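You operate a simulated robot arm through the tools that you are given. There is no shell and no other tool. Be economical: measure what you need, move in short steps, check, and stop when the job is done.

Carry out the task below with a simulated robot arm. There is one attempt and no reset: what you move stays moved.

## Task
Press the bush of the grey bracket and put the bracket back.
Fine: bracket into the nest of the bracket slide, slide to its stop, fingers clear, lever down to its stop and up again (depth and punch are set as the depth display shows: leave them); slide out, bracket on the bracket mat.

The check looks at the end state, three seconds after you hand in, the way a careful person would. Anything else that was tipped, shoved, dropped, spilled or broken makes it a failure.

## Robot
A 6-joint arm with a two-finger parallel gripper, fixed in place. Base frame: the origin is at the foot of the arm, x ahead of it, y to its left, z up; the work surface is at about z = 885. Units: mm, rad, N and s.
With the tool pointing down near the work surface it reaches from about 240 to 660 mm from the base axis. Its first joint turns from -1.152 to 1.152 rad. Payload 2.9 kg.
The tool frame sits at the grasp point between the pads (the TCP): z along the fingers, y along the line on which they close. The tips reach 30 mm beyond it. Largest opening 110 mm; finger width 20, thickness 10; the body of the gripper, 48 by 112 mm, starts 55 mm behind the TCP.
Orientation is that of the tool frame in the base frame, as a unit quaternion [x, y, z, w]. With the fingers straight down and closing along the base's y, the tool's x points along the base's -x, its y along +y and its z along -z.

## Interface
- The arm moves only by the tool step_arm. Its argument "steps" is a list of rows, each a list of 7 numbers: the shift along the base's x, y, z in cm, then the turn, a rotation vector about the base's x, y, z in rad, then the opening, from 0 (shut) to 1 (fully open). In form: [[x, y, z, wx, wy, wz, hand], ...]. A call has 1 to 8 rows; each row shifts and turns the commanded pose from where the row before left it. Each row takes 0.2 s and may step no farther than 50 mm and 0.15 rad from the row before; otherwise, or with a gripper value out of range, the whole call is refused. Where a pose cannot be reached the arm comes as near as it can. A force on the tool above 90 N (or 10 N above the force at the start of the call, whichever is more), or a blocked arm, ends the call early, and 0.2 s more pass. Each finger travels about 108 mm/s and halts on what it meets, pressing with about 37 N; the grip force reading is that of the motor and also rises with nothing between the fingers. The clock runs only during rows and for 0.2 s after the last one: add rows that do not move to give the fingers time. It gives the time, the measured TCP pose, the force on the tool (base axes), the opening and the grip force at its end, in the units of the frame above (readings bear some noise).
- Cameras (640 x 400 px; columns grow to the right, rows downward): "scene" is fixed at [81.3, 438.4, 1404.4]; the picture's right is [-0.66, -0.76, 0.00], its down [-0.37, 0.32, -0.87] and it looks along [0.66, -0.57, -0.49] (base axes); focal length 232 px, centre (320, 200). "wrist" rides on the gripper at [72, 17, -103] in the tool frame; the picture's right is [-0.23, 0.97, 0.00], its down [-0.76, -0.18, -0.62] and it looks along [-0.61, -0.14, 0.78] (tool axes); focal length 222 px, centre (320, 200). There is no depth. A picture from a camera that has moved, and an enlarged one, comes with that camera's place and axes in the base frame and with its lens. The place of the scene camera against the robot may be out by one fixed shift of up to 18 mm in any direction.
- snapshot(camera): a new picture of that camera. It takes no simulated time.
- inspect(camera, box): a new picture of the part [left, top, right, bottom] of that camera's present view, enlarged. It takes no simulated time.
- sign_off(): hands the job in; it is judged then, once.

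Go step by step. Nothing tells you positions but the pictures and the camera data: compare them with the known pose of the tool, close in by small moves and look again before you grip or let go. The budget is 120 turns and 84 pictures, counting those below and the enlarged ones. Unless the task says otherwise, let go and move clear before handing in, and close with one line.

The tools are called after "Call:" by a JSON object that holds its "api" and its "payload". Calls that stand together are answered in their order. step_arm: Moves the arm, as the interface text tells. Its arguments: {"type":"object","properties":{"steps":{"type":"array"}},"required":["steps"]} The other tools are called the same way: snapshot (camera) takes a picture; inspect (camera, box) takes an enlarged picture of a part of a camera's view; sign_off () hands the job in.

At the start:

```text
clock: 0.0
tcp_pos: [314.8, -49.4, 1325.3]
tcp_rot: [0.0, 1.0, -0.001, 0.0]
ft_force: [0.0, -0.2, 0.0]
width: 110.0
grip_force: 0.1
```

scene: 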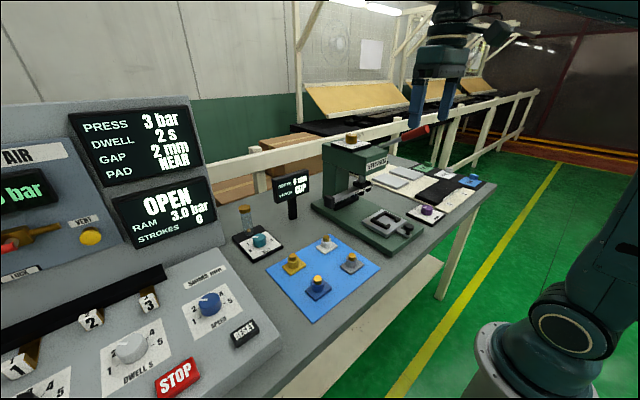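
wrist: 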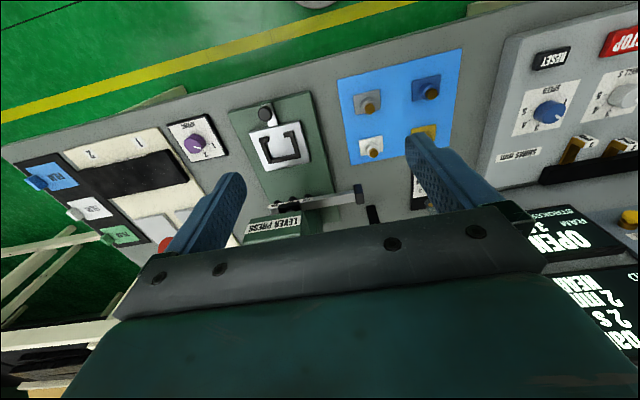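

I see a blue mat with four brackets (yellow, blue, grey, white) and the green lever press with its slide and nest. I'll take enlarged views to identify the grey bracket and the press parts.

Call:
{"api": "inspect", "payload": {"camera": "scene", "box": [220, 130, 440, 330]}}

Call:
{"api": "inspect", "payload": {"camera": "wrist", "box": [160, 40, 480, 260]}}

```text
2.00 times, centred on (330, 230) of scene
camera zoom: at [81.3, 438.4, 1404.4], right [-0.66, -0.76, 0.0], down [-0.37, 0.32, -0.87], along [0.66, -0.57, -0.49], focal length 464 px, centre (300, 140)
```

zoom: 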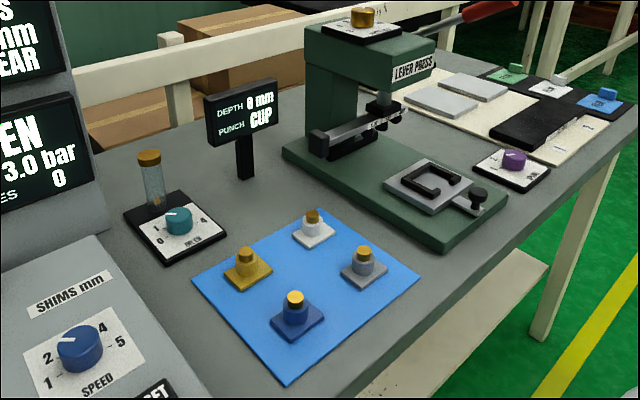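

```text
1.82 times, centred on (320, 150) of wrist
camera zoom: at [240.8, -32.0, 1428.6], right [0.23, 0.97, 0.0], down [0.76, -0.18, 0.62], along [0.61, -0.14, -0.78], focal length 404 px, centre (320, 291)
```

zoom: 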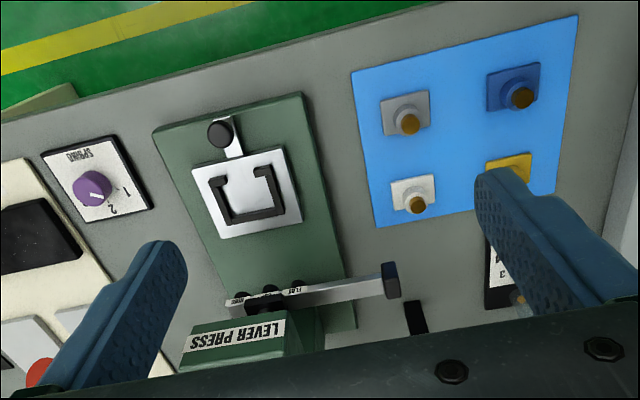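

The grey bracket is near (405, 43), the nest near (453, -183), the slide knob near (368, -186) and the lever tip near (557, -15, 1033). I'm moving above the grey bracket for a closer look.

Call:
{"api": "step_arm", "payload": {"steps": [[0.81, 1.15, -3.4, 0, 0, 0, 0.6], [0.81, 1.15, -3.4, 0, 0, 0, 0.6], [0.81, 1.15, -3.4, 0, 0, 0, 0.6], [0.81, 1.15, -3.4, 0, 0, 0, 0.6], [0.81, 1.15, -3.4, 0, 0, 0, 0.6], [0.81, 1.15, -3.4, 0, 0, 0, 0.6], [0.81, 1.15, -3.4, 0, 0, 0, 0.6], [0.81, 1.15, -3.4, 0, 0, 0, 0.6]]}}

Call:
{"api": "snapshot", "payload": {"camera": "wrist"}}

Call:
{"api": "snapshot", "payload": {"camera": "scene"}}

```text
clock: 1.8
tcp_pos: [379.0, 43.1, 1052.4]
tcp_rot: [0.0, 1.0, 0.0, 0.0]
ft_force: [-0.8, -0.4, 0.2]
width: 65.8
grip_force: 0.0
```

```text
79 pictures are left
camera wrist: at [306.1, 59.5, 1155.8], right [0.23, 0.97, 0.0], down [0.76, -0.18, 0.62], along [0.61, -0.14, -0.78], focal length 222 px, centre (320, 200)
```

wrist: 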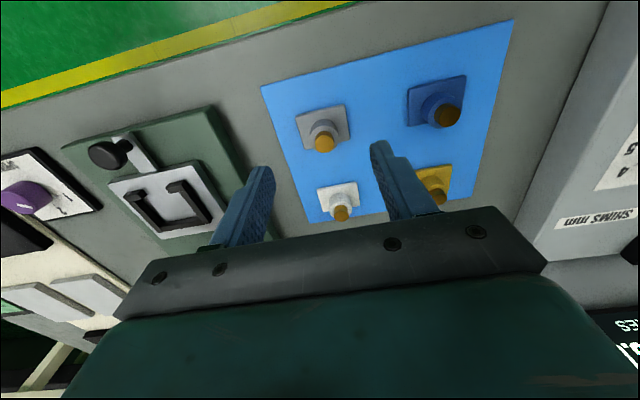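

```text
78 pictures are left
```

scene: 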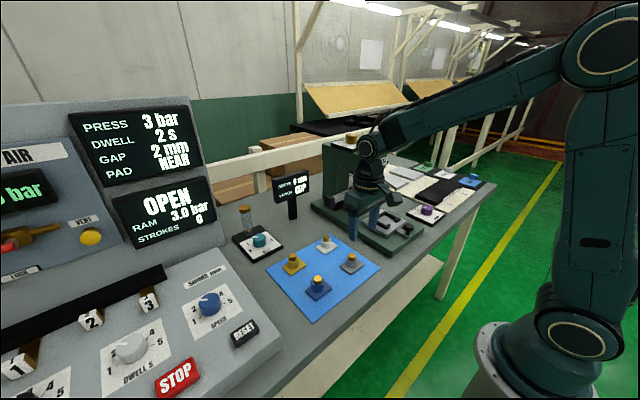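

The grey bracket lies under and slightly ahead of the tool. I'm zooming in on it and on the slide.

Call:
{"api": "inspect", "payload": {"camera": "wrist", "box": [270, 80, 390, 230]}}

Call:
{"api": "inspect", "payload": {"camera": "wrist", "box": [60, 90, 260, 250]}}

Call:
{"api": "inspect", "payload": {"camera": "scene", "box": [260, 220, 400, 310]}}

```text
2.67 times, centred on (330, 155) of wrist
camera zoom: at [306.1, 59.5, 1155.8], right [0.23, 0.97, 0.0], down [0.76, -0.18, 0.62], along [0.61, -0.14, -0.78], focal length 592 px, centre (293, 320)
```

zoom: 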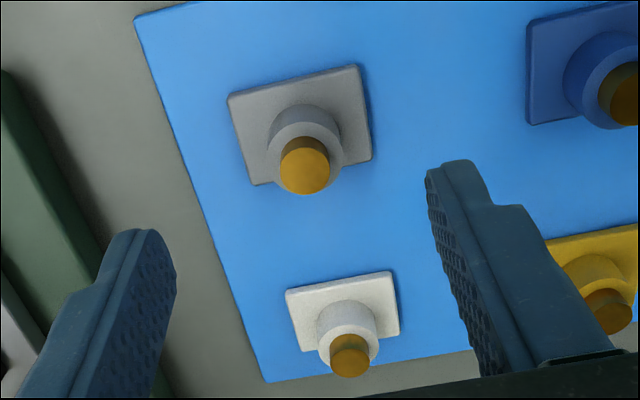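

```text
2.50 times, centred on (160, 170) of wrist
camera zoom: at [306.1, 59.5, 1155.8], right [0.23, 0.97, 0.0], down [0.76, -0.18, 0.62], along [0.61, -0.14, -0.78], focal length 555 px, centre (720, 275)
```

zoom: 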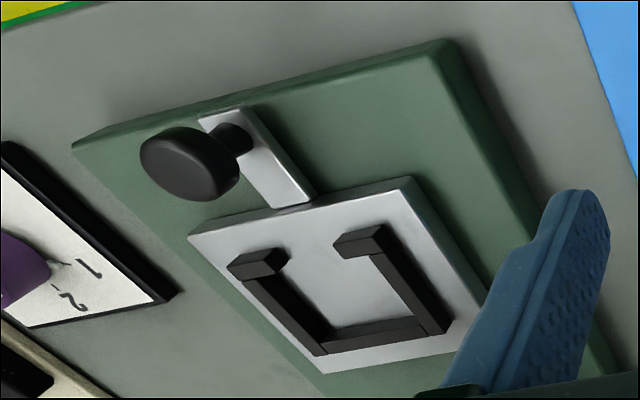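

```text
4.44 times, centred on (330, 265) of scene
camera zoom: at [81.3, 438.4, 1404.4], right [-0.66, -0.76, 0.0], down [-0.37, 0.32, -0.87], along [0.66, -0.57, -0.49], focal length 1031 px, centre (276, -89)
```

zoom: 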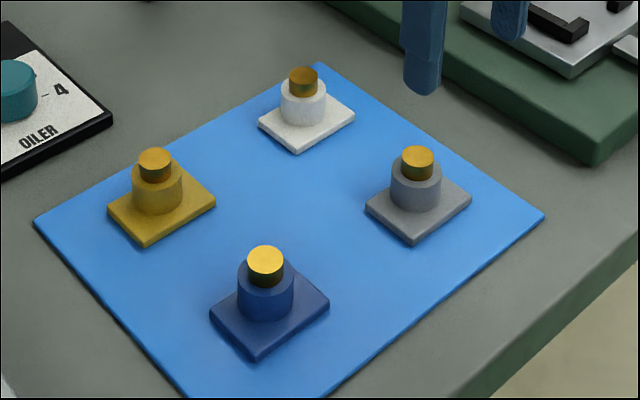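

The grey bracket's plate is about 42 x 56 mm, aligned with the axes and centred near (404, 42). Its boss is about 30 mm across and the bush top is at z≈934. Before gripping, I'm looking at the nest from above it.

Call:
{"api": "step_arm", "payload": {"steps": [[0.2, -4.5, 0, 0, 0, 0, 0.6], [0, -4.5, 0, 0, 0, 0, 0.6], [0, -4.5, 0, 0, 0, 0, 0.6], [0, -4.5, 0, 0, 0, 0, 0.6], [0, -4.5, 0, 0, 0, 0, 0.6], [0, 0, 0, 0, 0, 0, 0.6]]}}

Call:
{"api": "snapshot", "payload": {"camera": "wrist"}}

Call:
{"api": "inspect", "payload": {"camera": "wrist", "box": [240, 60, 400, 220]}}

```text
clock: 3.2
tcp_pos: [380.9, -182.5, 1052.8]
tcp_rot: [0.0, 1.0, 0.0, 0.0]
ft_force: [-0.6, 0.7, -0.5]
width: 66.0
grip_force: 0.0
```

```text
74 pictures are left
camera wrist: at [307.2, -165.5, 1156.0], right [0.23, 0.97, 0.0], down [0.76, -0.18, 0.62], along [0.61, -0.14, -0.78], focal length 222 px, centre (320, 200)
```

wrist: 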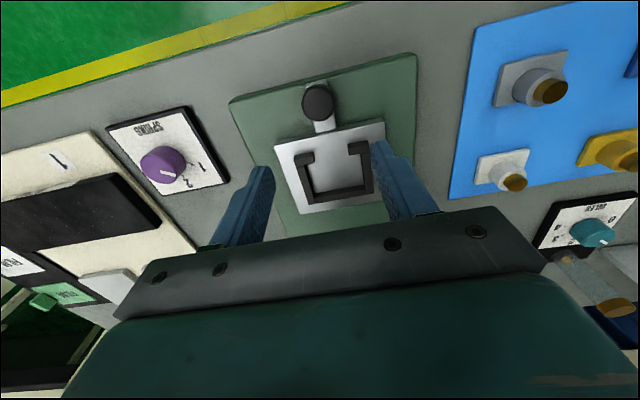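

```text
2.50 times, centred on (320, 140) of wrist
camera zoom: at [307.2, -165.5, 1156.0], right [0.23, 0.97, 0.0], down [0.76, -0.18, 0.62], along [0.61, -0.14, -0.78], focal length 555 px, centre (320, 350)
```

zoom: 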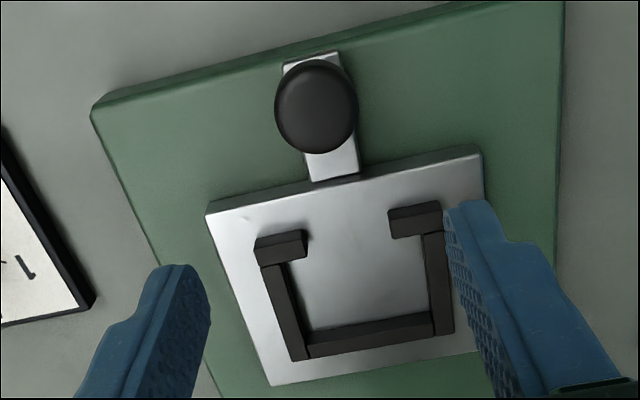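

The nest interior is about 47 x 62 mm, centred near (454, -178), with its floor around z≈920. The knob is near (364, -179). Now I'm going back over the grey bracket and descending partway.

Call:
{"api": "step_arm", "payload": {"steps": [[0.4, 4.5, 0, 0, 0, 0, 0.55], [0.4, 4.5, 0, 0, 0, 0, 0.55], [0.4, 4.5, 0, 0, 0, 0, 0.55], [0.5, 4.5, 0, 0, 0, 0, 0.55], [0.6, 4.43, 0, 0, 0, 0, 0.55], [0, 0, -4, 0, 0, 0, 0.55], [0, 0, -4, 0, 0, 0, 0.55], [0, 0, 0, 0, 0, 0, 0.55]]}}

Call:
{"api": "snapshot", "payload": {"camera": "wrist"}}

Call:
{"api": "inspect", "payload": {"camera": "scene", "box": [290, 180, 410, 290]}}

```text
clock: 5.0
tcp_pos: [402.7, 42.8, 971.6]
tcp_rot: [0.001, 1.0, -0.001, 0.001]
ft_force: [0.1, -0.8, -0.2]
width: 60.6
grip_force: 0.1
```

```text
72 pictures are left
camera wrist: at [330.5, 60.4, 1076.1], right [0.23, 0.97, 0.0], down [0.76, -0.18, 0.62], along [0.61, -0.14, -0.78], focal length 222 px, centre (320, 200)
```

wrist: 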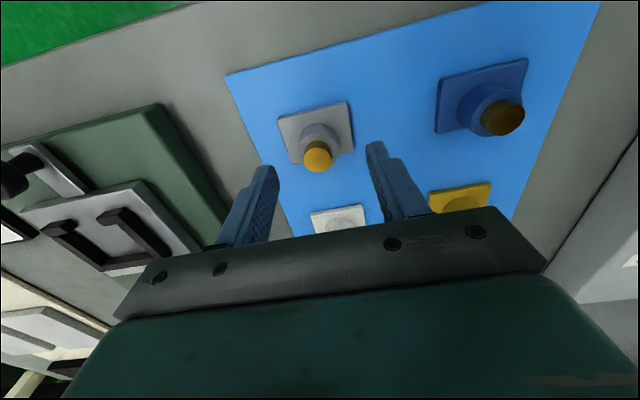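

```text
3.64 times, centred on (350, 235) of scene
camera zoom: at [81.3, 438.4, 1404.4], right [-0.66, -0.76, 0.0], down [-0.37, 0.32, -0.87], along [0.66, -0.57, -0.49], focal length 843 px, centre (211, 73)
```

zoom: 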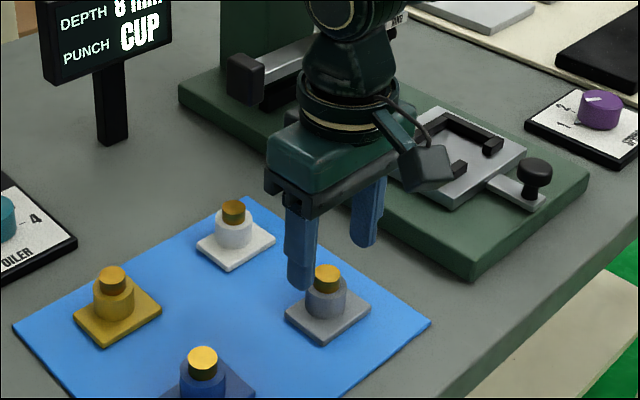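

The bush top projects to (404, 42, 933), which agrees with the earlier estimate. I'm descending to boss height.

Call:
{"api": "step_arm", "payload": {"steps": [[0.1, -0.05, -2, 0, 0, 0, 0.55], [0, 0, -1.2, 0, 0, 0, 0.55], [0, 0, -0.7, 0, 0, 0, 0.55], [0, 0, 0, 0, 0, 0, 0.55]]}}

Call:
{"api": "inspect", "payload": {"camera": "scene", "box": [300, 210, 400, 290]}}

Call:
{"api": "inspect", "payload": {"camera": "wrist", "box": [220, 100, 420, 240]}}

```text
clock: 6.0
tcp_pos: [404.4, 41.3, 934.5]
tcp_rot: [0.001, 1.0, -0.002, 0.0]
ft_force: [0.9, 0.9, 0.2]
width: 60.4
grip_force: 0.1
```

```text
5.00 times, centred on (350, 250) of scene
camera zoom: at [81.3, 438.4, 1404.4], right [-0.66, -0.76, 0.0], down [-0.37, 0.32, -0.87], along [0.66, -0.57, -0.49], focal length 1160 px, centre (170, -50)
```

zoom: 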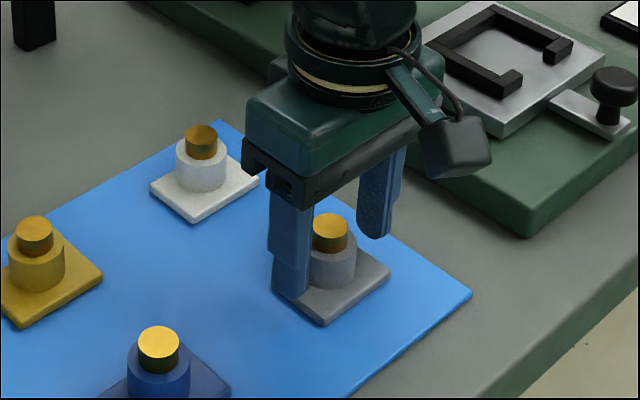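

```text
2.86 times, centred on (320, 170) of wrist
camera zoom: at [331.3, 59.0, 1037.5], right [0.23, 0.97, 0.0], down [0.76, -0.18, 0.62], along [0.61, -0.14, -0.78], focal length 635 px, centre (320, 286)
```

zoom: 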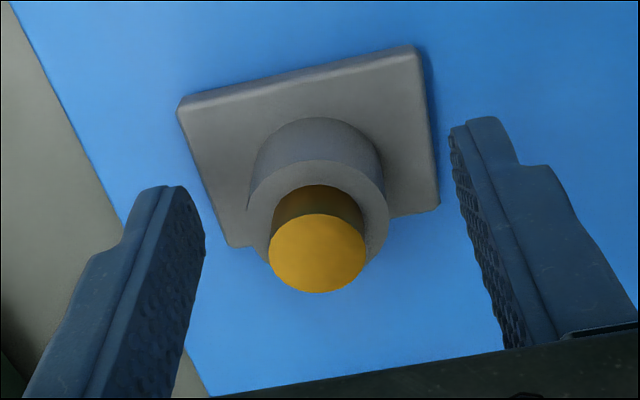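

The fingers straddle the boss and the bush sits exactly on the tool axis. I'm closing the gripper.

Call:
{"api": "step_arm", "payload": {"steps": [[0, 0, -0.15, 0, 0, 0, 0.3], [0, 0, 0, 0, 0, 0, 0.2], [0, 0, 0, 0, 0, 0, 0.2], [0, 0, 0, 0, 0, 0, 0.2]]}}

```text
clock: 7.0
tcp_pos: [404.9, 41.2, 933.0]
tcp_rot: [-0.001, 1.0, -0.001, 0.0]
ft_force: [-2.3, -1.7, 8.2]
width: 31.4
grip_force: 36.7
```

Gripped on the boss at 31 mm. I'm lifting and carrying it over towards the nest.

Call:
{"api": "step_arm", "payload": {"steps": [[0, 0, 2, 0, 0, 0, 0.2], [0, 0, 4.5, 0, 0, 0, 0.2], [0, 0, 3, 0, 0, 0, 0.2], [0.3, -4.5, 0, 0, 0, 0, 0.2], [0.3, -4.5, 0, 0, 0, 0, 0.2], [0.3, -4.5, 0, 0, 0, 0, 0.2], [0.3, -4, 0, 0, 0, 0, 0.2], [0, 0, 0, 0, 0, 0, 0.2]]}}

Call:
{"api": "snapshot", "payload": {"camera": "wrist"}}

Call:
{"api": "inspect", "payload": {"camera": "scene", "box": [290, 110, 450, 260]}}

```text
clock: 8.8
tcp_pos: [417.3, -133.7, 1027.9]
tcp_rot: [0.0, 1.0, -0.001, 0.0]
ft_force: [1.5, 0.2, -0.7]
width: 31.4
grip_force: 37.5
```

```text
68 pictures are left
camera wrist: at [344.9, -116.8, 1130.6], right [0.23, 0.97, 0.0], down [0.76, -0.18, 0.62], along [0.61, -0.14, -0.78], focal length 222 px, centre (320, 200)
```

wrist: 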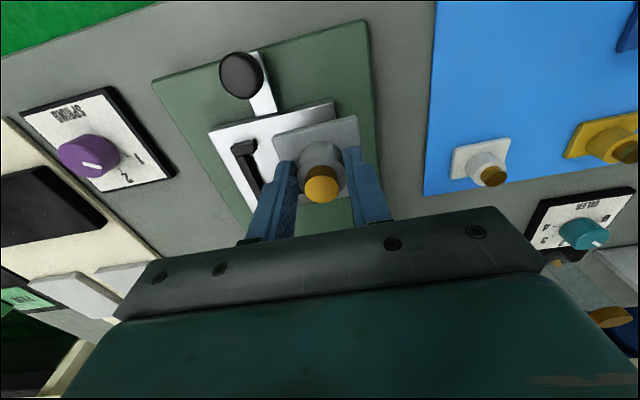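

```text
2.67 times, centred on (370, 185) of scene
camera zoom: at [81.3, 438.4, 1404.4], right [-0.66, -0.76, 0.0], down [-0.37, 0.32, -0.87], along [0.66, -0.57, -0.49], focal length 618 px, centre (187, 240)
```

zoom: 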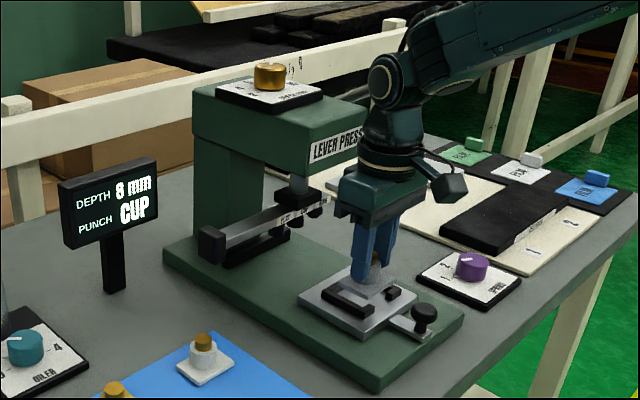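

The bracket is held level. Next I move over the nest centre at (454, -178), staying above the nest walls, and look.

Call:
{"api": "step_arm", "payload": {"steps": [[1.2, -1.5, 0, 0, 0, 0, 0.2], [1.2, -1.5, 0, 0, 0, 0, 0.2], [1.25, -1.46, 0, 0, 0, 0, 0.2], [0, 0, -1.5, 0, 0, 0, 0.2], [0, 0, -1.5, 0, 0, 0, 0.2], [0, 0, 0, 0, 0, 0, 0.2]]}}

Call:
{"api": "inspect", "payload": {"camera": "wrist", "box": [220, 60, 420, 220]}}

Call:
{"api": "inspect", "payload": {"camera": "scene", "box": [340, 130, 440, 250]}}

```text
clock: 10.2
tcp_pos: [453.0, -178.4, 997.1]
tcp_rot: [0.0, 1.0, -0.001, -0.001]
ft_force: [0.2, -0.3, -1.4]
width: 31.5
grip_force: 36.8
```

```text
2.50 times, centred on (320, 140) of wrist
camera zoom: at [380.9, -161.2, 1100.7], right [0.23, 0.97, 0.0], down [0.76, -0.18, 0.62], along [0.61, -0.14, -0.78], focal length 555 px, centre (320, 350)
```

zoom: 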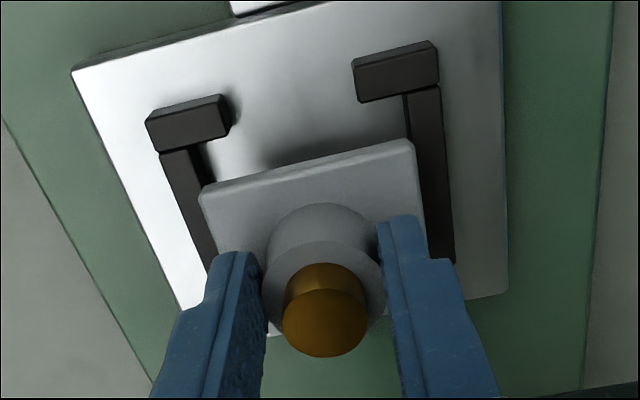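

```text
3.33 times, centred on (390, 190) of scene
camera zoom: at [81.3, 438.4, 1404.4], right [-0.66, -0.76, 0.0], down [-0.37, 0.32, -0.87], along [0.66, -0.57, -0.49], focal length 773 px, centre (87, 233)
```

zoom: 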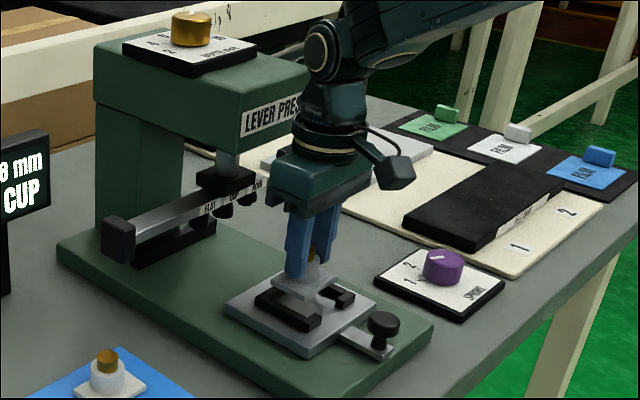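

The bracket is nearly centred over the nest. The bar with "FLAT…CUP" is the punch selector, not the lever; the real lever is the red handle on the far side, near (450, -311, 1211). I'm trimming by +1.5 mm in x and -0.5 mm in y, then descending partway.

Call:
{"api": "step_arm", "payload": {"steps": [[0.15, -0.05, 0, 0, 0, 0, 0.2], [0, 0, -1.0, 0, 0, 0, 0.2], [0, 0, -0.8, 0, 0, 0, 0.2], [0, 0, -0.4, 0, 0, 0, 0.2], [0, 0, 0, 0, 0, 0, 0.2]]}}

Call:
{"api": "inspect", "payload": {"camera": "wrist", "box": [220, 60, 420, 220]}}

Call:
{"api": "inspect", "payload": {"camera": "scene", "box": [395, 195, 455, 245]}}

```text
clock: 11.4
tcp_pos: [454.7, -178.7, 976.9]
tcp_rot: [0.0, 1.0, -0.001, 0.004]
ft_force: [-1.4, 0.7, 25.5]
width: 31.6
grip_force: 36.9
```

```text
2.50 times, centred on (320, 140) of wrist
camera zoom: at [381.9, -161.5, 1080.1], right [0.23, 0.97, 0.0], down [0.76, -0.18, 0.63], along [0.61, -0.14, -0.78], focal length 555 px, centre (320, 350)
```

zoom: 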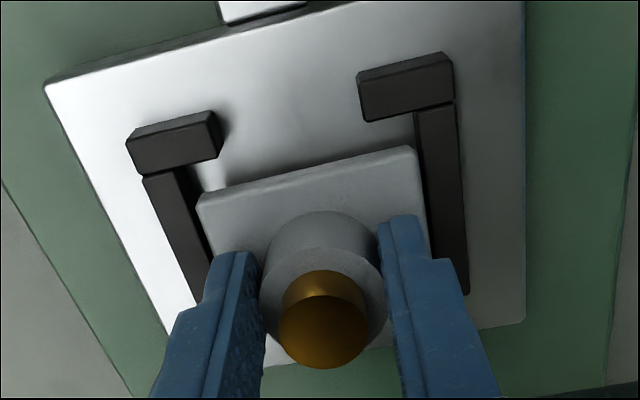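

```text
8.00 times, centred on (425, 220) of scene
camera zoom: at [80.9, 438.6, 1404.4], right [-0.66, -0.76, 0.0], down [-0.37, 0.32, -0.87], along [0.66, -0.57, -0.49], focal length 1855 px, centre (-520, 40)
```

zoom: 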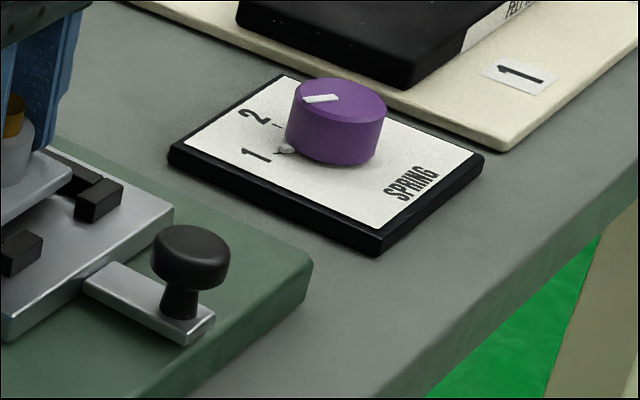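

I feel contact at 25 N, so the bracket bottom is touching something, possibly the back wall. I'm backing up slightly and viewing it from the scene camera.

Call:
{"api": "step_arm", "payload": {"steps": [[0, 0, 0.4, 0, 0, 0, 0.2], [0, 0, 0, 0, 0, 0, 0.2]]}}

Call:
{"api": "inspect", "payload": {"camera": "scene", "box": [355, 190, 425, 245]}}

Call:
{"api": "snapshot", "payload": {"camera": "wrist"}}

```text
clock: 12.0
tcp_pos: [453.2, -178.7, 978.8]
tcp_rot: [0.0, 1.0, 0.0, -0.002]
ft_force: [0.3, 0.6, -0.8]
width: 31.5
grip_force: 37.0
```

```text
7.27 times, centred on (390, 218) of scene
camera zoom: at [81.3, 438.4, 1404.4], right [-0.66, -0.76, 0.0], down [-0.37, 0.32, -0.87], along [0.66, -0.57, -0.49], focal length 1686 px, centre (-189, 73)
```

zoom: 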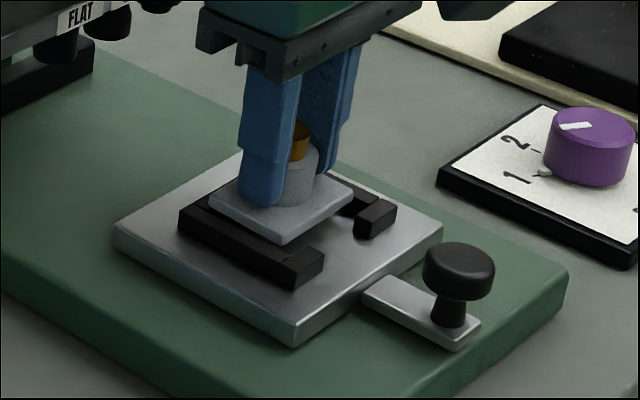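

```text
61 pictures are left
camera wrist: at [380.9, -161.2, 1081.9], right [0.23, 0.97, 0.0], down [0.76, -0.18, 0.62], along [0.6, -0.14, -0.78], focal length 222 px, centre (320, 200)
```

wrist: 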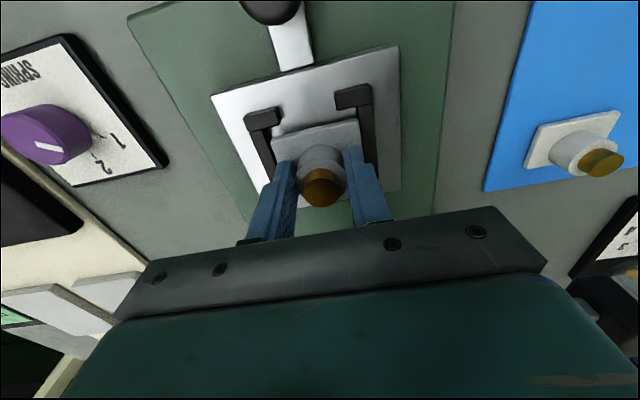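

I need a finer look at the gaps between the plate and the walls.

Call:
{"api": "inspect", "payload": {"camera": "wrist", "box": [235, 75, 315, 205]}}

Call:
{"api": "inspect", "payload": {"camera": "wrist", "box": [310, 75, 410, 205]}}

Call:
{"api": "inspect", "payload": {"camera": "scene", "box": [375, 205, 415, 235]}}

```text
3.08 times, centred on (275, 140) of wrist
camera zoom: at [380.9, -161.2, 1081.9], right [0.23, 0.97, 0.0], down [0.76, -0.18, 0.62], along [0.6, -0.14, -0.78], focal length 684 px, centre (458, 385)
```

zoom: 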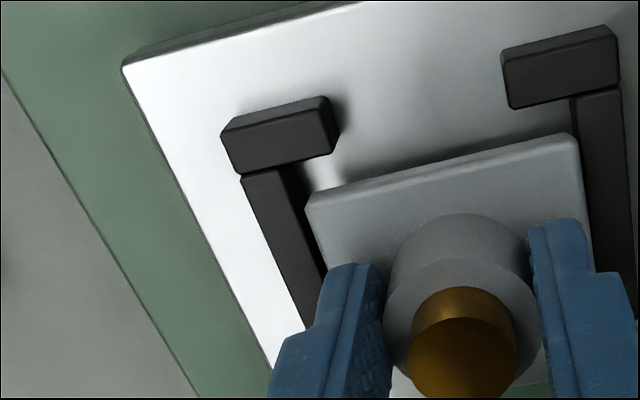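

```text
3.08 times, centred on (360, 140) of wrist
camera zoom: at [380.9, -161.2, 1081.9], right [0.23, 0.97, 0.0], down [0.76, -0.18, 0.62], along [0.6, -0.14, -0.78], focal length 684 px, centre (197, 385)
```

zoom: 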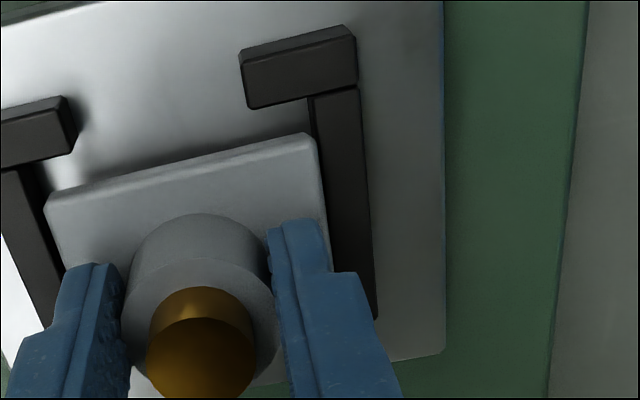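

```text
13.33 times, centred on (395, 220) of scene
camera zoom: at [81.3, 438.4, 1404.4], right [-0.66, -0.76, 0.0], down [-0.37, 0.32, -0.87], along [0.66, -0.57, -0.49], focal length 3092 px, centre (-680, -67)
```

zoom: 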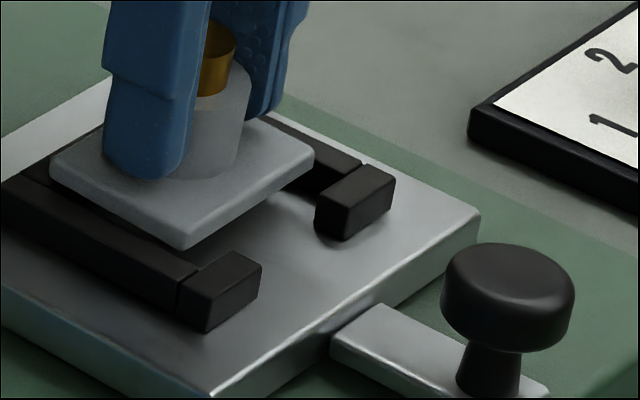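

The nest interior spans about x 428 to 476 and y -212.5 to -146.5. The plate was catching the back wall, so I shift by -2 mm in x and -1.4 mm in y, then descend.

Call:
{"api": "step_arm", "payload": {"steps": [[-0.2, -0.14, 0.2, 0, 0, 0, 0.2], [0, 0, -0.4, 0, 0, 0, 0.2], [0, 0, -0.3, 0, 0, 0, 0.2], [0, 0, -0.2, 0, 0, 0, 0.2], [0, 0, 0, 0, 0, 0, 0.2]]}}

```text
clock: 13.2
tcp_pos: [453.6, -180.4, 971.9]
tcp_rot: [0.0, 1.0, -0.001, 0.003]
ft_force: [-1.5, 1.0, 24.3]
width: 31.7
grip_force: 36.9
```

There's contact again at 24 N, but 4 mm lower. I'm checking the pictures.

Call:
{"api": "inspect", "payload": {"camera": "scene", "box": [375, 205, 415, 235]}}

Call:
{"api": "inspect", "payload": {"camera": "wrist", "box": [235, 65, 405, 205]}}

```text
13.33 times, centred on (395, 220) of scene
camera zoom: at [80.9, 438.6, 1404.4], right [-0.66, -0.76, 0.0], down [-0.37, 0.32, -0.87], along [0.66, -0.57, -0.49], focal length 3092 px, centre (-680, -67)
```

zoom: 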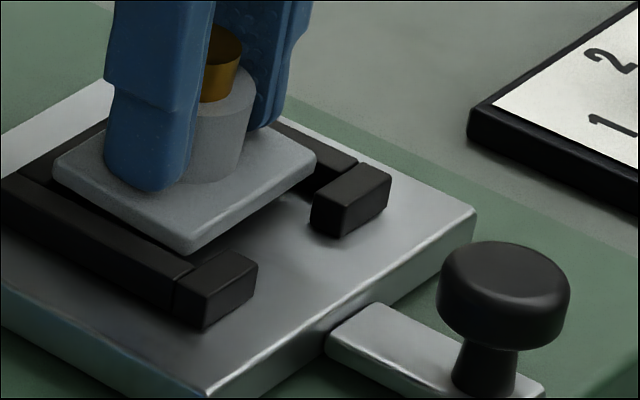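

```text
2.86 times, centred on (320, 135) of wrist
camera zoom: at [379.8, -162.7, 1076.8], right [0.23, 0.97, 0.0], down [0.76, -0.18, 0.63], along [0.61, -0.14, -0.78], focal length 635 px, centre (320, 386)
```

zoom: 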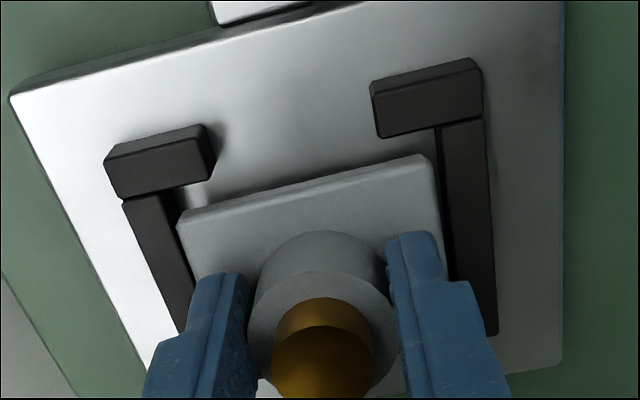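

The plate still rests on the back wall, has slipped up a little in the grip, and there is about 4.6 mm of free gap at the front. I'm lifting 3 mm, shifting -2.5 mm in x and lowering gently.

Call:
{"api": "step_arm", "payload": {"steps": [[0, 0, 0.3, 0, 0, 0, 0.2], [-0.25, 0, 0, 0, 0, 0, 0.2], [0, 0, -0.2, 0, 0, 0, 0.2], [0, 0, -0.2, 0, 0, 0, 0.2], [0, 0, -0.15, 0, 0, 0, 0.2], [0, 0, 0, 0, 0, 0, 0.2]]}}

Call:
{"api": "inspect", "payload": {"camera": "scene", "box": [375, 205, 415, 235]}}

```text
clock: 14.6
tcp_pos: [449.2, -179.7, 969.6]
tcp_rot: [0.001, 1.0, 0.0, 0.001]
ft_force: [0.5, 0.7, -1.4]
width: 31.5
grip_force: 37.1
```

```text
13.33 times, centred on (395, 220) of scene
camera zoom: at [81.3, 438.4, 1404.4], right [-0.66, -0.76, 0.0], down [-0.37, 0.32, -0.87], along [0.66, -0.57, -0.49], focal length 3092 px, centre (-680, -67)
```

zoom: 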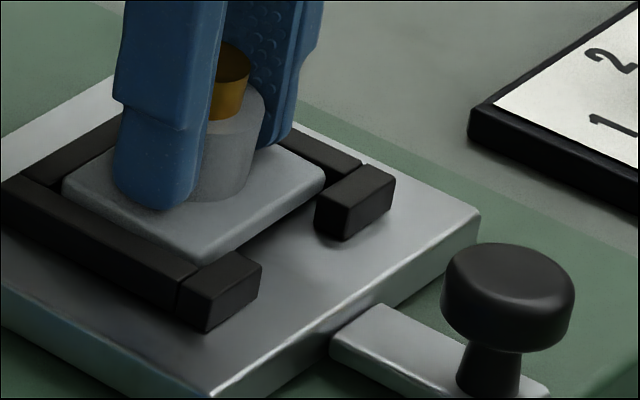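

It has dropped inside the walls with no contact force. I'm lowering to the nest floor in small steps.

Call:
{"api": "step_arm", "payload": {"steps": [[0, 0, -0.2, 0, 0, 0, 0.2], [0, 0, -0.2, 0, 0, 0, 0.2], [0, 0, 0, 0, 0, 0, 0.2]]}}

Call:
{"api": "inspect", "payload": {"camera": "scene", "box": [375, 205, 415, 235]}}

```text
clock: 15.4
tcp_pos: [449.0, -180.7, 967.2]
tcp_rot: [0.0, 1.0, -0.001, 0.0]
ft_force: [-0.7, 1.0, -0.3]
width: 31.5
grip_force: 36.8
```

```text
13.33 times, centred on (395, 220) of scene
camera zoom: at [81.3, 438.4, 1404.4], right [-0.66, -0.76, 0.0], down [-0.37, 0.32, -0.87], along [0.66, -0.57, -0.49], focal length 3092 px, centre (-680, -67)
```

zoom: 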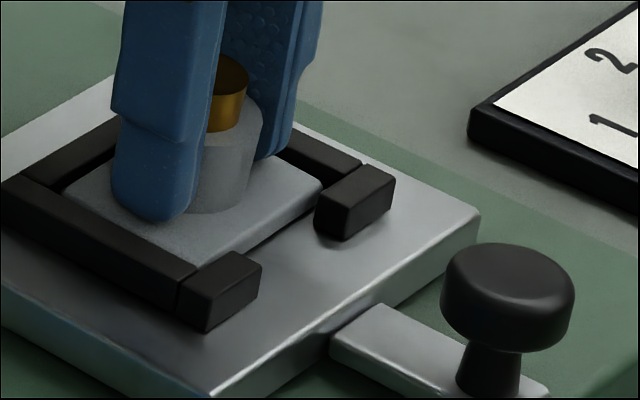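

It's still free. I'm lowering further until it seats.

Call:
{"api": "step_arm", "payload": {"steps": [[0.05, 0, -0.2, 0, 0, 0, 0.2], [0, 0, -0.15, 0, 0, 0, 0.2], [0, 0, 0, 0, 0, 0, 0.2]]}}

Call:
{"api": "inspect", "payload": {"camera": "scene", "box": [375, 205, 415, 235]}}

```text
clock: 16.2
tcp_pos: [452.1, -180.1, 964.7]
tcp_rot: [0.0, 1.0, -0.002, 0.002]
ft_force: [-1.3, 3.0, 32.5]
width: 31.7
grip_force: 36.9
```

```text
13.33 times, centred on (395, 220) of scene
camera zoom: at [80.8, 438.7, 1404.4], right [-0.66, -0.76, 0.0], down [-0.37, 0.32, -0.87], along [0.66, -0.57, -0.49], focal length 3092 px, centre (-680, -67)
```

zoom: 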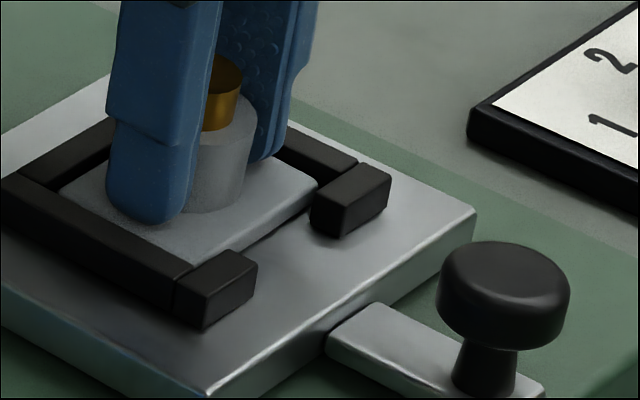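

It's seated on the nest floor (32 N). I'm releasing, rising slightly and lifting clear.

Call:
{"api": "step_arm", "payload": {"steps": [[0, 0, 0.15, 0, 0, 0, 0.25], [0, 0, 0, 0, 0, 0, 0.4], [0, 0, 0, 0, 0, 0, 0.4], [0, 0, 0, 0, 0, 0, 0.4], [0, 0, 3, 0, 0, 0, 0.4], [-0.5, 0, 4, 0, 0, 0, 0.4], [-2, 0, 3, 0, 0, 0, 0.4], [0, 0, 0, 0, 0, 0, 0.4]]}}

Call:
{"api": "inspect", "payload": {"camera": "wrist", "box": [220, 40, 420, 200]}}

Call:
{"api": "inspect", "payload": {"camera": "scene", "box": [320, 110, 480, 250]}}

```text
clock: 18.0
tcp_pos: [425.5, -179.0, 1065.4]
tcp_rot: [0.0, 1.0, 0.0, 0.0]
ft_force: [0.4, 0.0, 0.1]
width: 44.1
grip_force: 0.1
```

```text
2.50 times, centred on (320, 120) of wrist
camera zoom: at [352.7, -161.9, 1168.2], right [0.23, 0.97, 0.0], down [0.76, -0.18, 0.62], along [0.61, -0.14, -0.78], focal length 555 px, centre (320, 400)
```

zoom: 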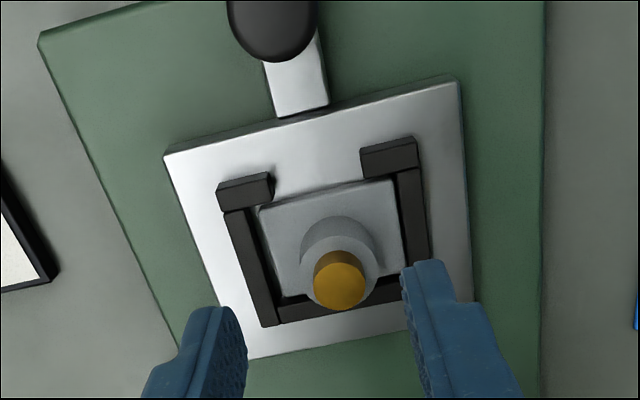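

```text
2.86 times, centred on (400, 180) of scene
camera zoom: at [81.3, 438.4, 1404.4], right [-0.66, -0.76, 0.0], down [-0.37, 0.32, -0.87], along [0.66, -0.57, -0.49], focal length 662 px, centre (91, 257)
```

zoom: 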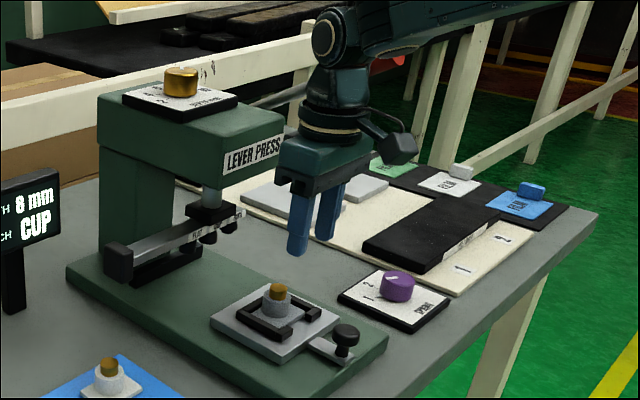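

The bracket sits flat in the nest with the bush standing proud. Next I tilt the tool back and go to the slide knob near (362, -179), so I can grip it while keeping the body away from the press head.

Call:
{"api": "step_arm", "payload": {"steps": [[-2.2, 0, 0, 0, -0.15, 0, 0.5], [-2.2, 0, 0, 0, -0.15, 0, 0.5], [-2.2, 0, 0, 0, -0.15, 0, 0.5], [0, 0, -3, 0, 0, 0, 0.5], [0, 0, -2, 0, 0, 0, 0.5], [0, 0, 0, 0, 0, 0, 0.5]]}}

Call:
{"api": "snapshot", "payload": {"camera": "wrist"}}

Call:
{"api": "inspect", "payload": {"camera": "scene", "box": [370, 150, 470, 250]}}

```text
clock: 19.4
tcp_pos: [359.9, -179.7, 1014.6]
tcp_rot: [-0.001, 0.975, -0.001, 0.223]
ft_force: [0.2, -0.5, 0.4]
width: 55.1
grip_force: 0.0
```

```text
50 pictures are left
camera wrist: at [249.5, -162.5, 1076.1], right [0.21, 0.97, 0.1], down [0.41, -0.18, 0.89], along [0.89, -0.14, -0.44], focal length 222 px, centre (320, 200)
```

wrist: 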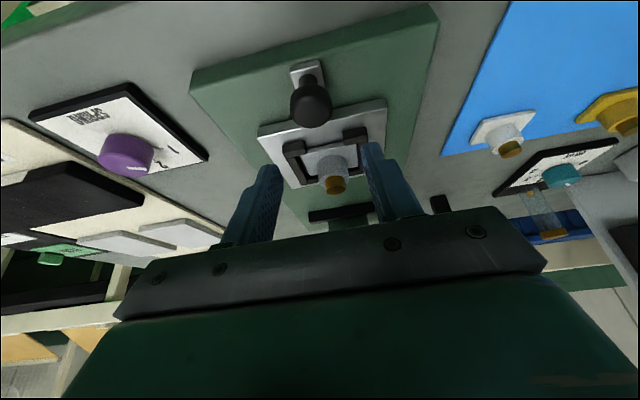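

```text
4.00 times, centred on (420, 200) of scene
camera zoom: at [81.3, 438.4, 1404.4], right [-0.66, -0.76, 0.0], down [-0.37, 0.32, -0.87], along [0.66, -0.57, -0.49], focal length 928 px, centre (-80, 200)
```

zoom: 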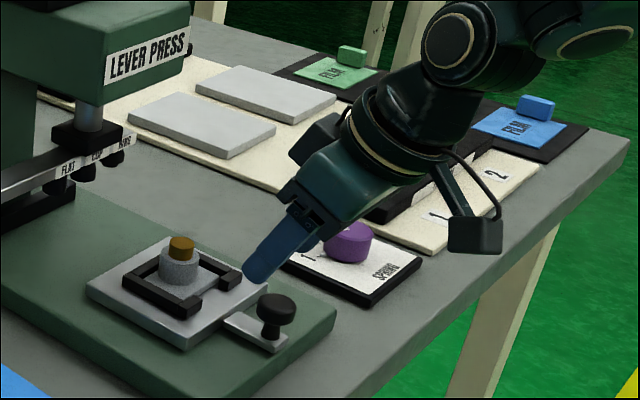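

The knob cap is at about (362, -178.3), from z 933 to 948. I'm lowering to straddle it.

Call:
{"api": "step_arm", "payload": {"steps": [[0, 0.1, -3, 0, 0, 0, 0.5], [0, 0, -2.5, 0, 0, 0, 0.5], [0, 0, -1.5, 0, 0, 0, 0.5], [0, 0, 0, 0, 0, 0, 0.5]]}}

Call:
{"api": "inspect", "payload": {"camera": "wrist", "box": [200, 80, 440, 230]}}

Call:
{"api": "inspect", "payload": {"camera": "scene", "box": [370, 150, 470, 250]}}

```text
clock: 20.4
tcp_pos: [360.0, -177.5, 941.5]
tcp_rot: [0.0, 0.975, -0.001, 0.224]
ft_force: [-0.5, 0.7, 0.1]
width: 55.0
grip_force: 0.1
```

```text
2.67 times, centred on (320, 155) of wrist
camera zoom: at [249.4, -161.3, 1005.2], right [0.21, 0.97, 0.1], down [0.41, -0.18, 0.89], along [0.89, -0.14, -0.44], focal length 592 px, centre (320, 320)
```

zoom: 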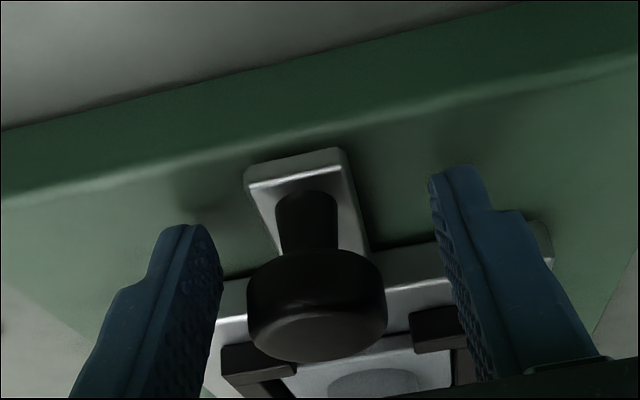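

```text
4.00 times, centred on (420, 200) of scene
camera zoom: at [81.3, 438.4, 1404.4], right [-0.66, -0.76, 0.0], down [-0.37, 0.32, -0.87], along [0.66, -0.57, -0.49], focal length 928 px, centre (-80, 200)
```

zoom: 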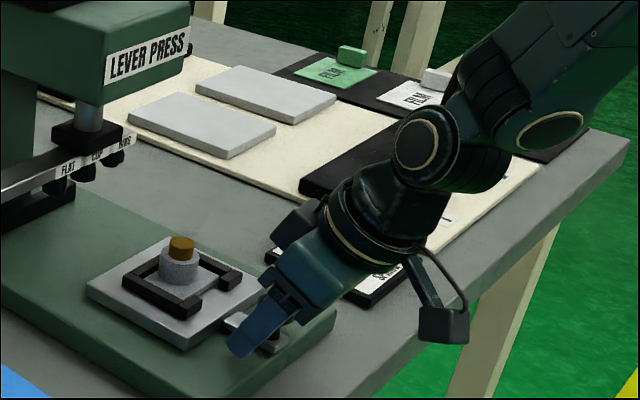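

The knob is between the fingers. I'm gripping it and starting to slide it in.

Call:
{"api": "step_arm", "payload": {"steps": [[0, 0, 0, 0, 0, 0, 0.3], [0, 0, 0, 0, 0, 0, 0.2], [0, 0, 0, 0, 0, 0, 0.2], [0, 0, 0, 0, 0, 0, 0.2], [0.5, 0, 0, 0, 0, 0, 0.2], [1, 0, 0, 0, 0, 0, 0.2], [1, 0, 0, 0, 0, 0, 0.2], [0, 0, 0, 0, 0, 0, 0.2]]}}

Call:
{"api": "inspect", "payload": {"camera": "scene", "box": [340, 130, 460, 250]}}

```text
clock: 22.2
tcp_pos: [384.8, -179.6, 943.5]
tcp_rot: [0.0, 0.975, -0.001, 0.223]
ft_force: [-0.4, -15.1, -6.0]
width: 29.1
grip_force: 45.4
```

```text
3.33 times, centred on (400, 190) of scene
camera zoom: at [81.4, 438.0, 1404.6], right [-0.66, -0.76, 0.0], down [-0.37, 0.32, -0.87], along [0.66, -0.57, -0.49], focal length 773 px, centre (53, 233)
```

zoom: 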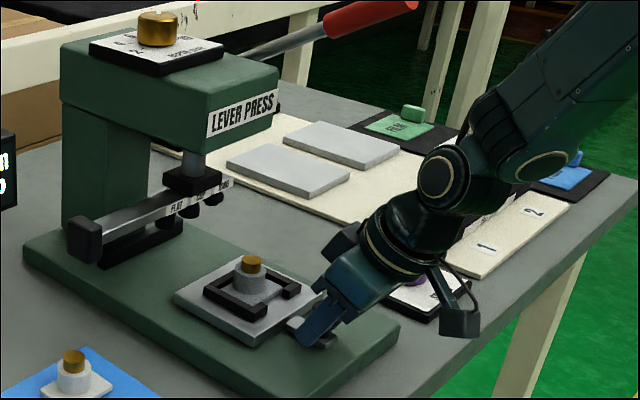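

The slide moves with the knob. There is some side load, so I ease y slightly and keep pushing.

Call:
{"api": "step_arm", "payload": {"steps": [[1, -0.06, 0, 0, 0, 0, 0.2], [1.2, 0, 0, 0, 0, 0, 0.2], [1.2, 0, 0, 0, 0, 0, 0.2], [1.2, 0, 0, 0, 0, 0, 0.2], [1.2, 0, 0, 0, 0, 0, 0.2], [1, 0, 0, 0, 0, 0, 0.2], [0, 0, 0, 0, 0, 0, 0.2]]}}

Call:
{"api": "inspect", "payload": {"camera": "scene", "box": [340, 130, 460, 250]}}

```text
clock: 23.8
tcp_pos: [452.1, -180.8, 943.1]
tcp_rot: [0.0, 0.975, 0.0, 0.223]
ft_force: [-0.8, -11.0, -12.0]
width: 29.3
grip_force: 45.3
```

```text
3.33 times, centred on (400, 190) of scene
camera zoom: at [81.4, 438.1, 1404.5], right [-0.66, -0.76, 0.0], down [-0.37, 0.32, -0.87], along [0.66, -0.57, -0.49], focal length 773 px, centre (53, 233)
```

zoom: 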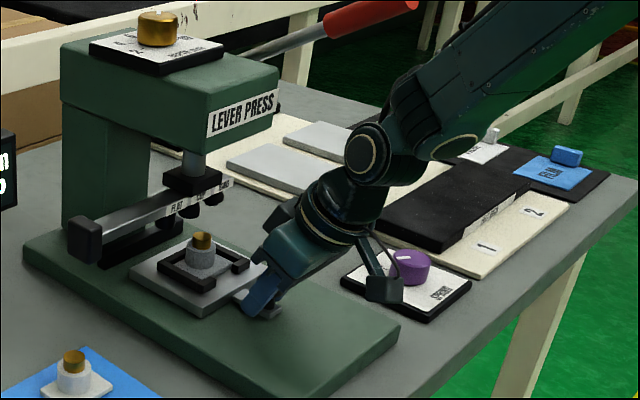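

About 92 mm of travel so far, with the bracket nearly under the punch. I continue in small steps to the stop.

Call:
{"api": "step_arm", "payload": {"steps": [[0.6, 0, 0, 0, 0, 0, 0.2], [0.6, 0, 0, 0, 0, 0, 0.2], [0.6, 0, 0, 0, 0, 0, 0.2], [0.5, 0, 0, 0, 0, 0, 0.2], [0, 0, 0, 0, 0, 0, 0.2]]}}

Call:
{"api": "inspect", "payload": {"camera": "scene", "box": [340, 150, 420, 230]}}

```text
clock: 25.0
tcp_pos: [475.0, -180.1, 943.2]
tcp_rot: [-0.001, 0.975, -0.001, 0.222]
ft_force: [0.9, -10.7, -10.3]
width: 29.1
grip_force: 44.9
```

```text
5.00 times, centred on (380, 190) of scene
camera zoom: at [81.5, 438.1, 1404.5], right [-0.66, -0.76, 0.0], down [-0.37, 0.32, -0.87], along [0.66, -0.57, -0.49], focal length 1160 px, centre (20, 250)
```

zoom: 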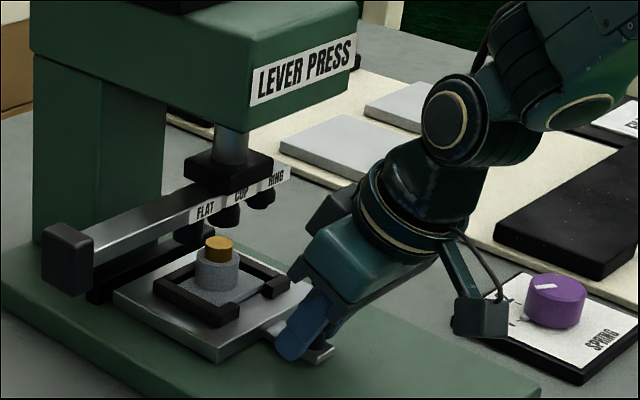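

No stop yet. I keep sliding.

Call:
{"api": "step_arm", "payload": {"steps": [[0.5, 0, 0, 0, 0, 0, 0.2], [0.5, 0, 0, 0, 0, 0, 0.2], [0.5, 0, 0, 0, 0, 0, 0.2], [0.5, 0, 0, 0, 0, 0, 0.2], [0, 0, 0, 0, 0, 0, 0.2]]}}

Call:
{"api": "inspect", "payload": {"camera": "scene", "box": [340, 150, 420, 230]}}

```text
clock: 26.2
tcp_pos: [493.5, -180.0, 943.0]
tcp_rot: [0.001, 0.976, -0.002, 0.22]
ft_force: [-28.2, -9.5, -1.2]
width: 29.4
grip_force: 44.9
```

```text
5.00 times, centred on (380, 190) of scene
camera zoom: at [80.5, 438.2, 1404.5], right [-0.66, -0.76, 0.0], down [-0.37, 0.32, -0.87], along [0.66, -0.57, -0.49], focal length 1160 px, centre (20, 250)
```

zoom: 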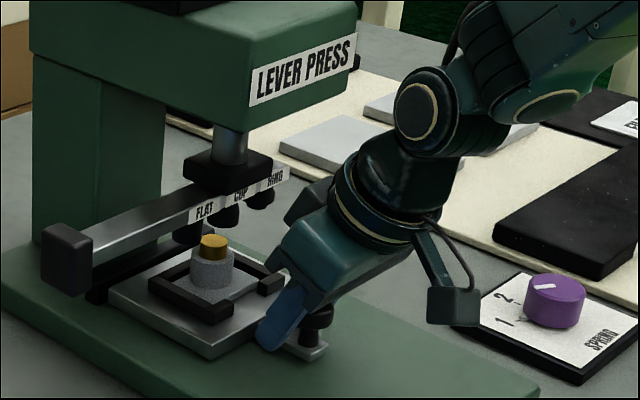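

The slide has hit its stop and the fingers slipped forward on the knob at 28 N. I'm checking how the bush lines up under the CUP punch.

Call:
{"api": "inspect", "payload": {"camera": "scene", "box": [360, 175, 410, 225]}}

Call:
{"api": "snapshot", "payload": {"camera": "wrist"}}

```text
8.00 times, centred on (385, 200) of scene
camera zoom: at [80.5, 438.2, 1404.5], right [-0.66, -0.76, 0.0], down [-0.37, 0.32, -0.87], along [0.66, -0.57, -0.49], focal length 1855 px, centre (-200, 200)
```

zoom: 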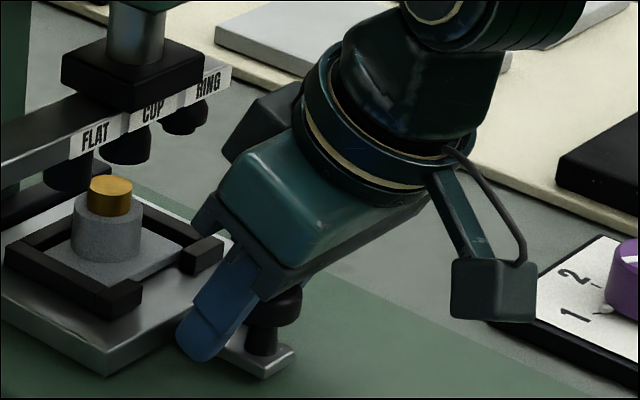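

```text
41 pictures are left
camera wrist: at [382.7, -162.5, 1005.7], right [0.21, 0.97, 0.1], down [0.42, -0.18, 0.89], along [0.88, -0.14, -0.45], focal length 222 px, centre (320, 200)
```

wrist: 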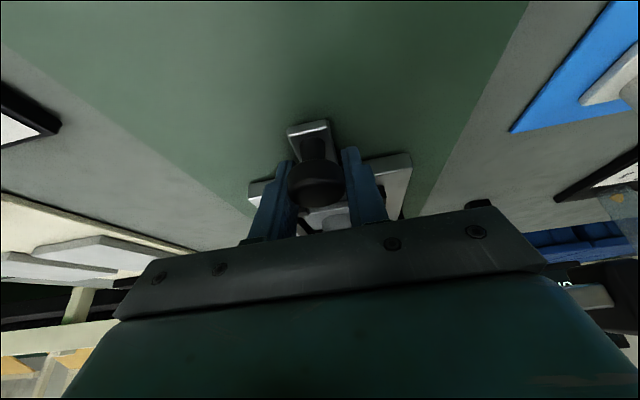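

The slide is in, but the bush looks about 6 mm left of the CUP punch in this view. I'm releasing the knob and backing up to view the alignment from the front with the wrist camera.

Call:
{"api": "step_arm", "payload": {"steps": [[0, 0, 0, 0, 0, 0, 0.4], [0, 0, 0, 0, 0, 0, 0.5], [0, 0, 0, 0, 0, 0, 0.5], [-2, 0, 3.5, 0, 0, 0, 0.5], [-3, 0, 3.5, 0, 0, 0, 0.5], [-3, 0, 3.5, 0, 0, 0, 0.5], [-3, 0, 3.5, 0, 0, 0, 0.5], [0, 0, 0, 0, 0, 0, 0.5]]}}

Call:
{"api": "snapshot", "payload": {"camera": "wrist"}}

Call:
{"api": "inspect", "payload": {"camera": "scene", "box": [340, 150, 420, 230]}}

```text
clock: 28.0
tcp_pos: [384.5, -179.1, 1085.7]
tcp_rot: [0.0, 0.975, 0.0, 0.223]
ft_force: [-0.2, 0.7, 0.1]
width: 54.9
grip_force: 0.1
```

```text
40 pictures are left
camera wrist: at [274.5, -161.6, 1146.2], right [0.2, 0.97, 0.1], down [0.41, -0.18, 0.89], along [0.89, -0.14, -0.44], focal length 222 px, centre (320, 200)
```

wrist: 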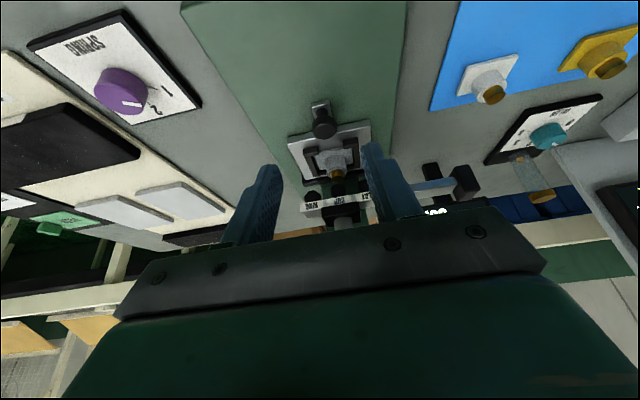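

```text
5.00 times, centred on (380, 190) of scene
camera zoom: at [81.3, 438.4, 1404.4], right [-0.66, -0.76, 0.0], down [-0.37, 0.32, -0.87], along [0.66, -0.57, -0.49], focal length 1160 px, centre (20, 250)
```

zoom: 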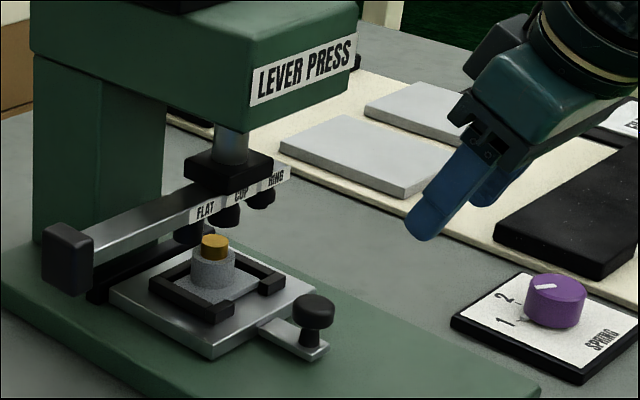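

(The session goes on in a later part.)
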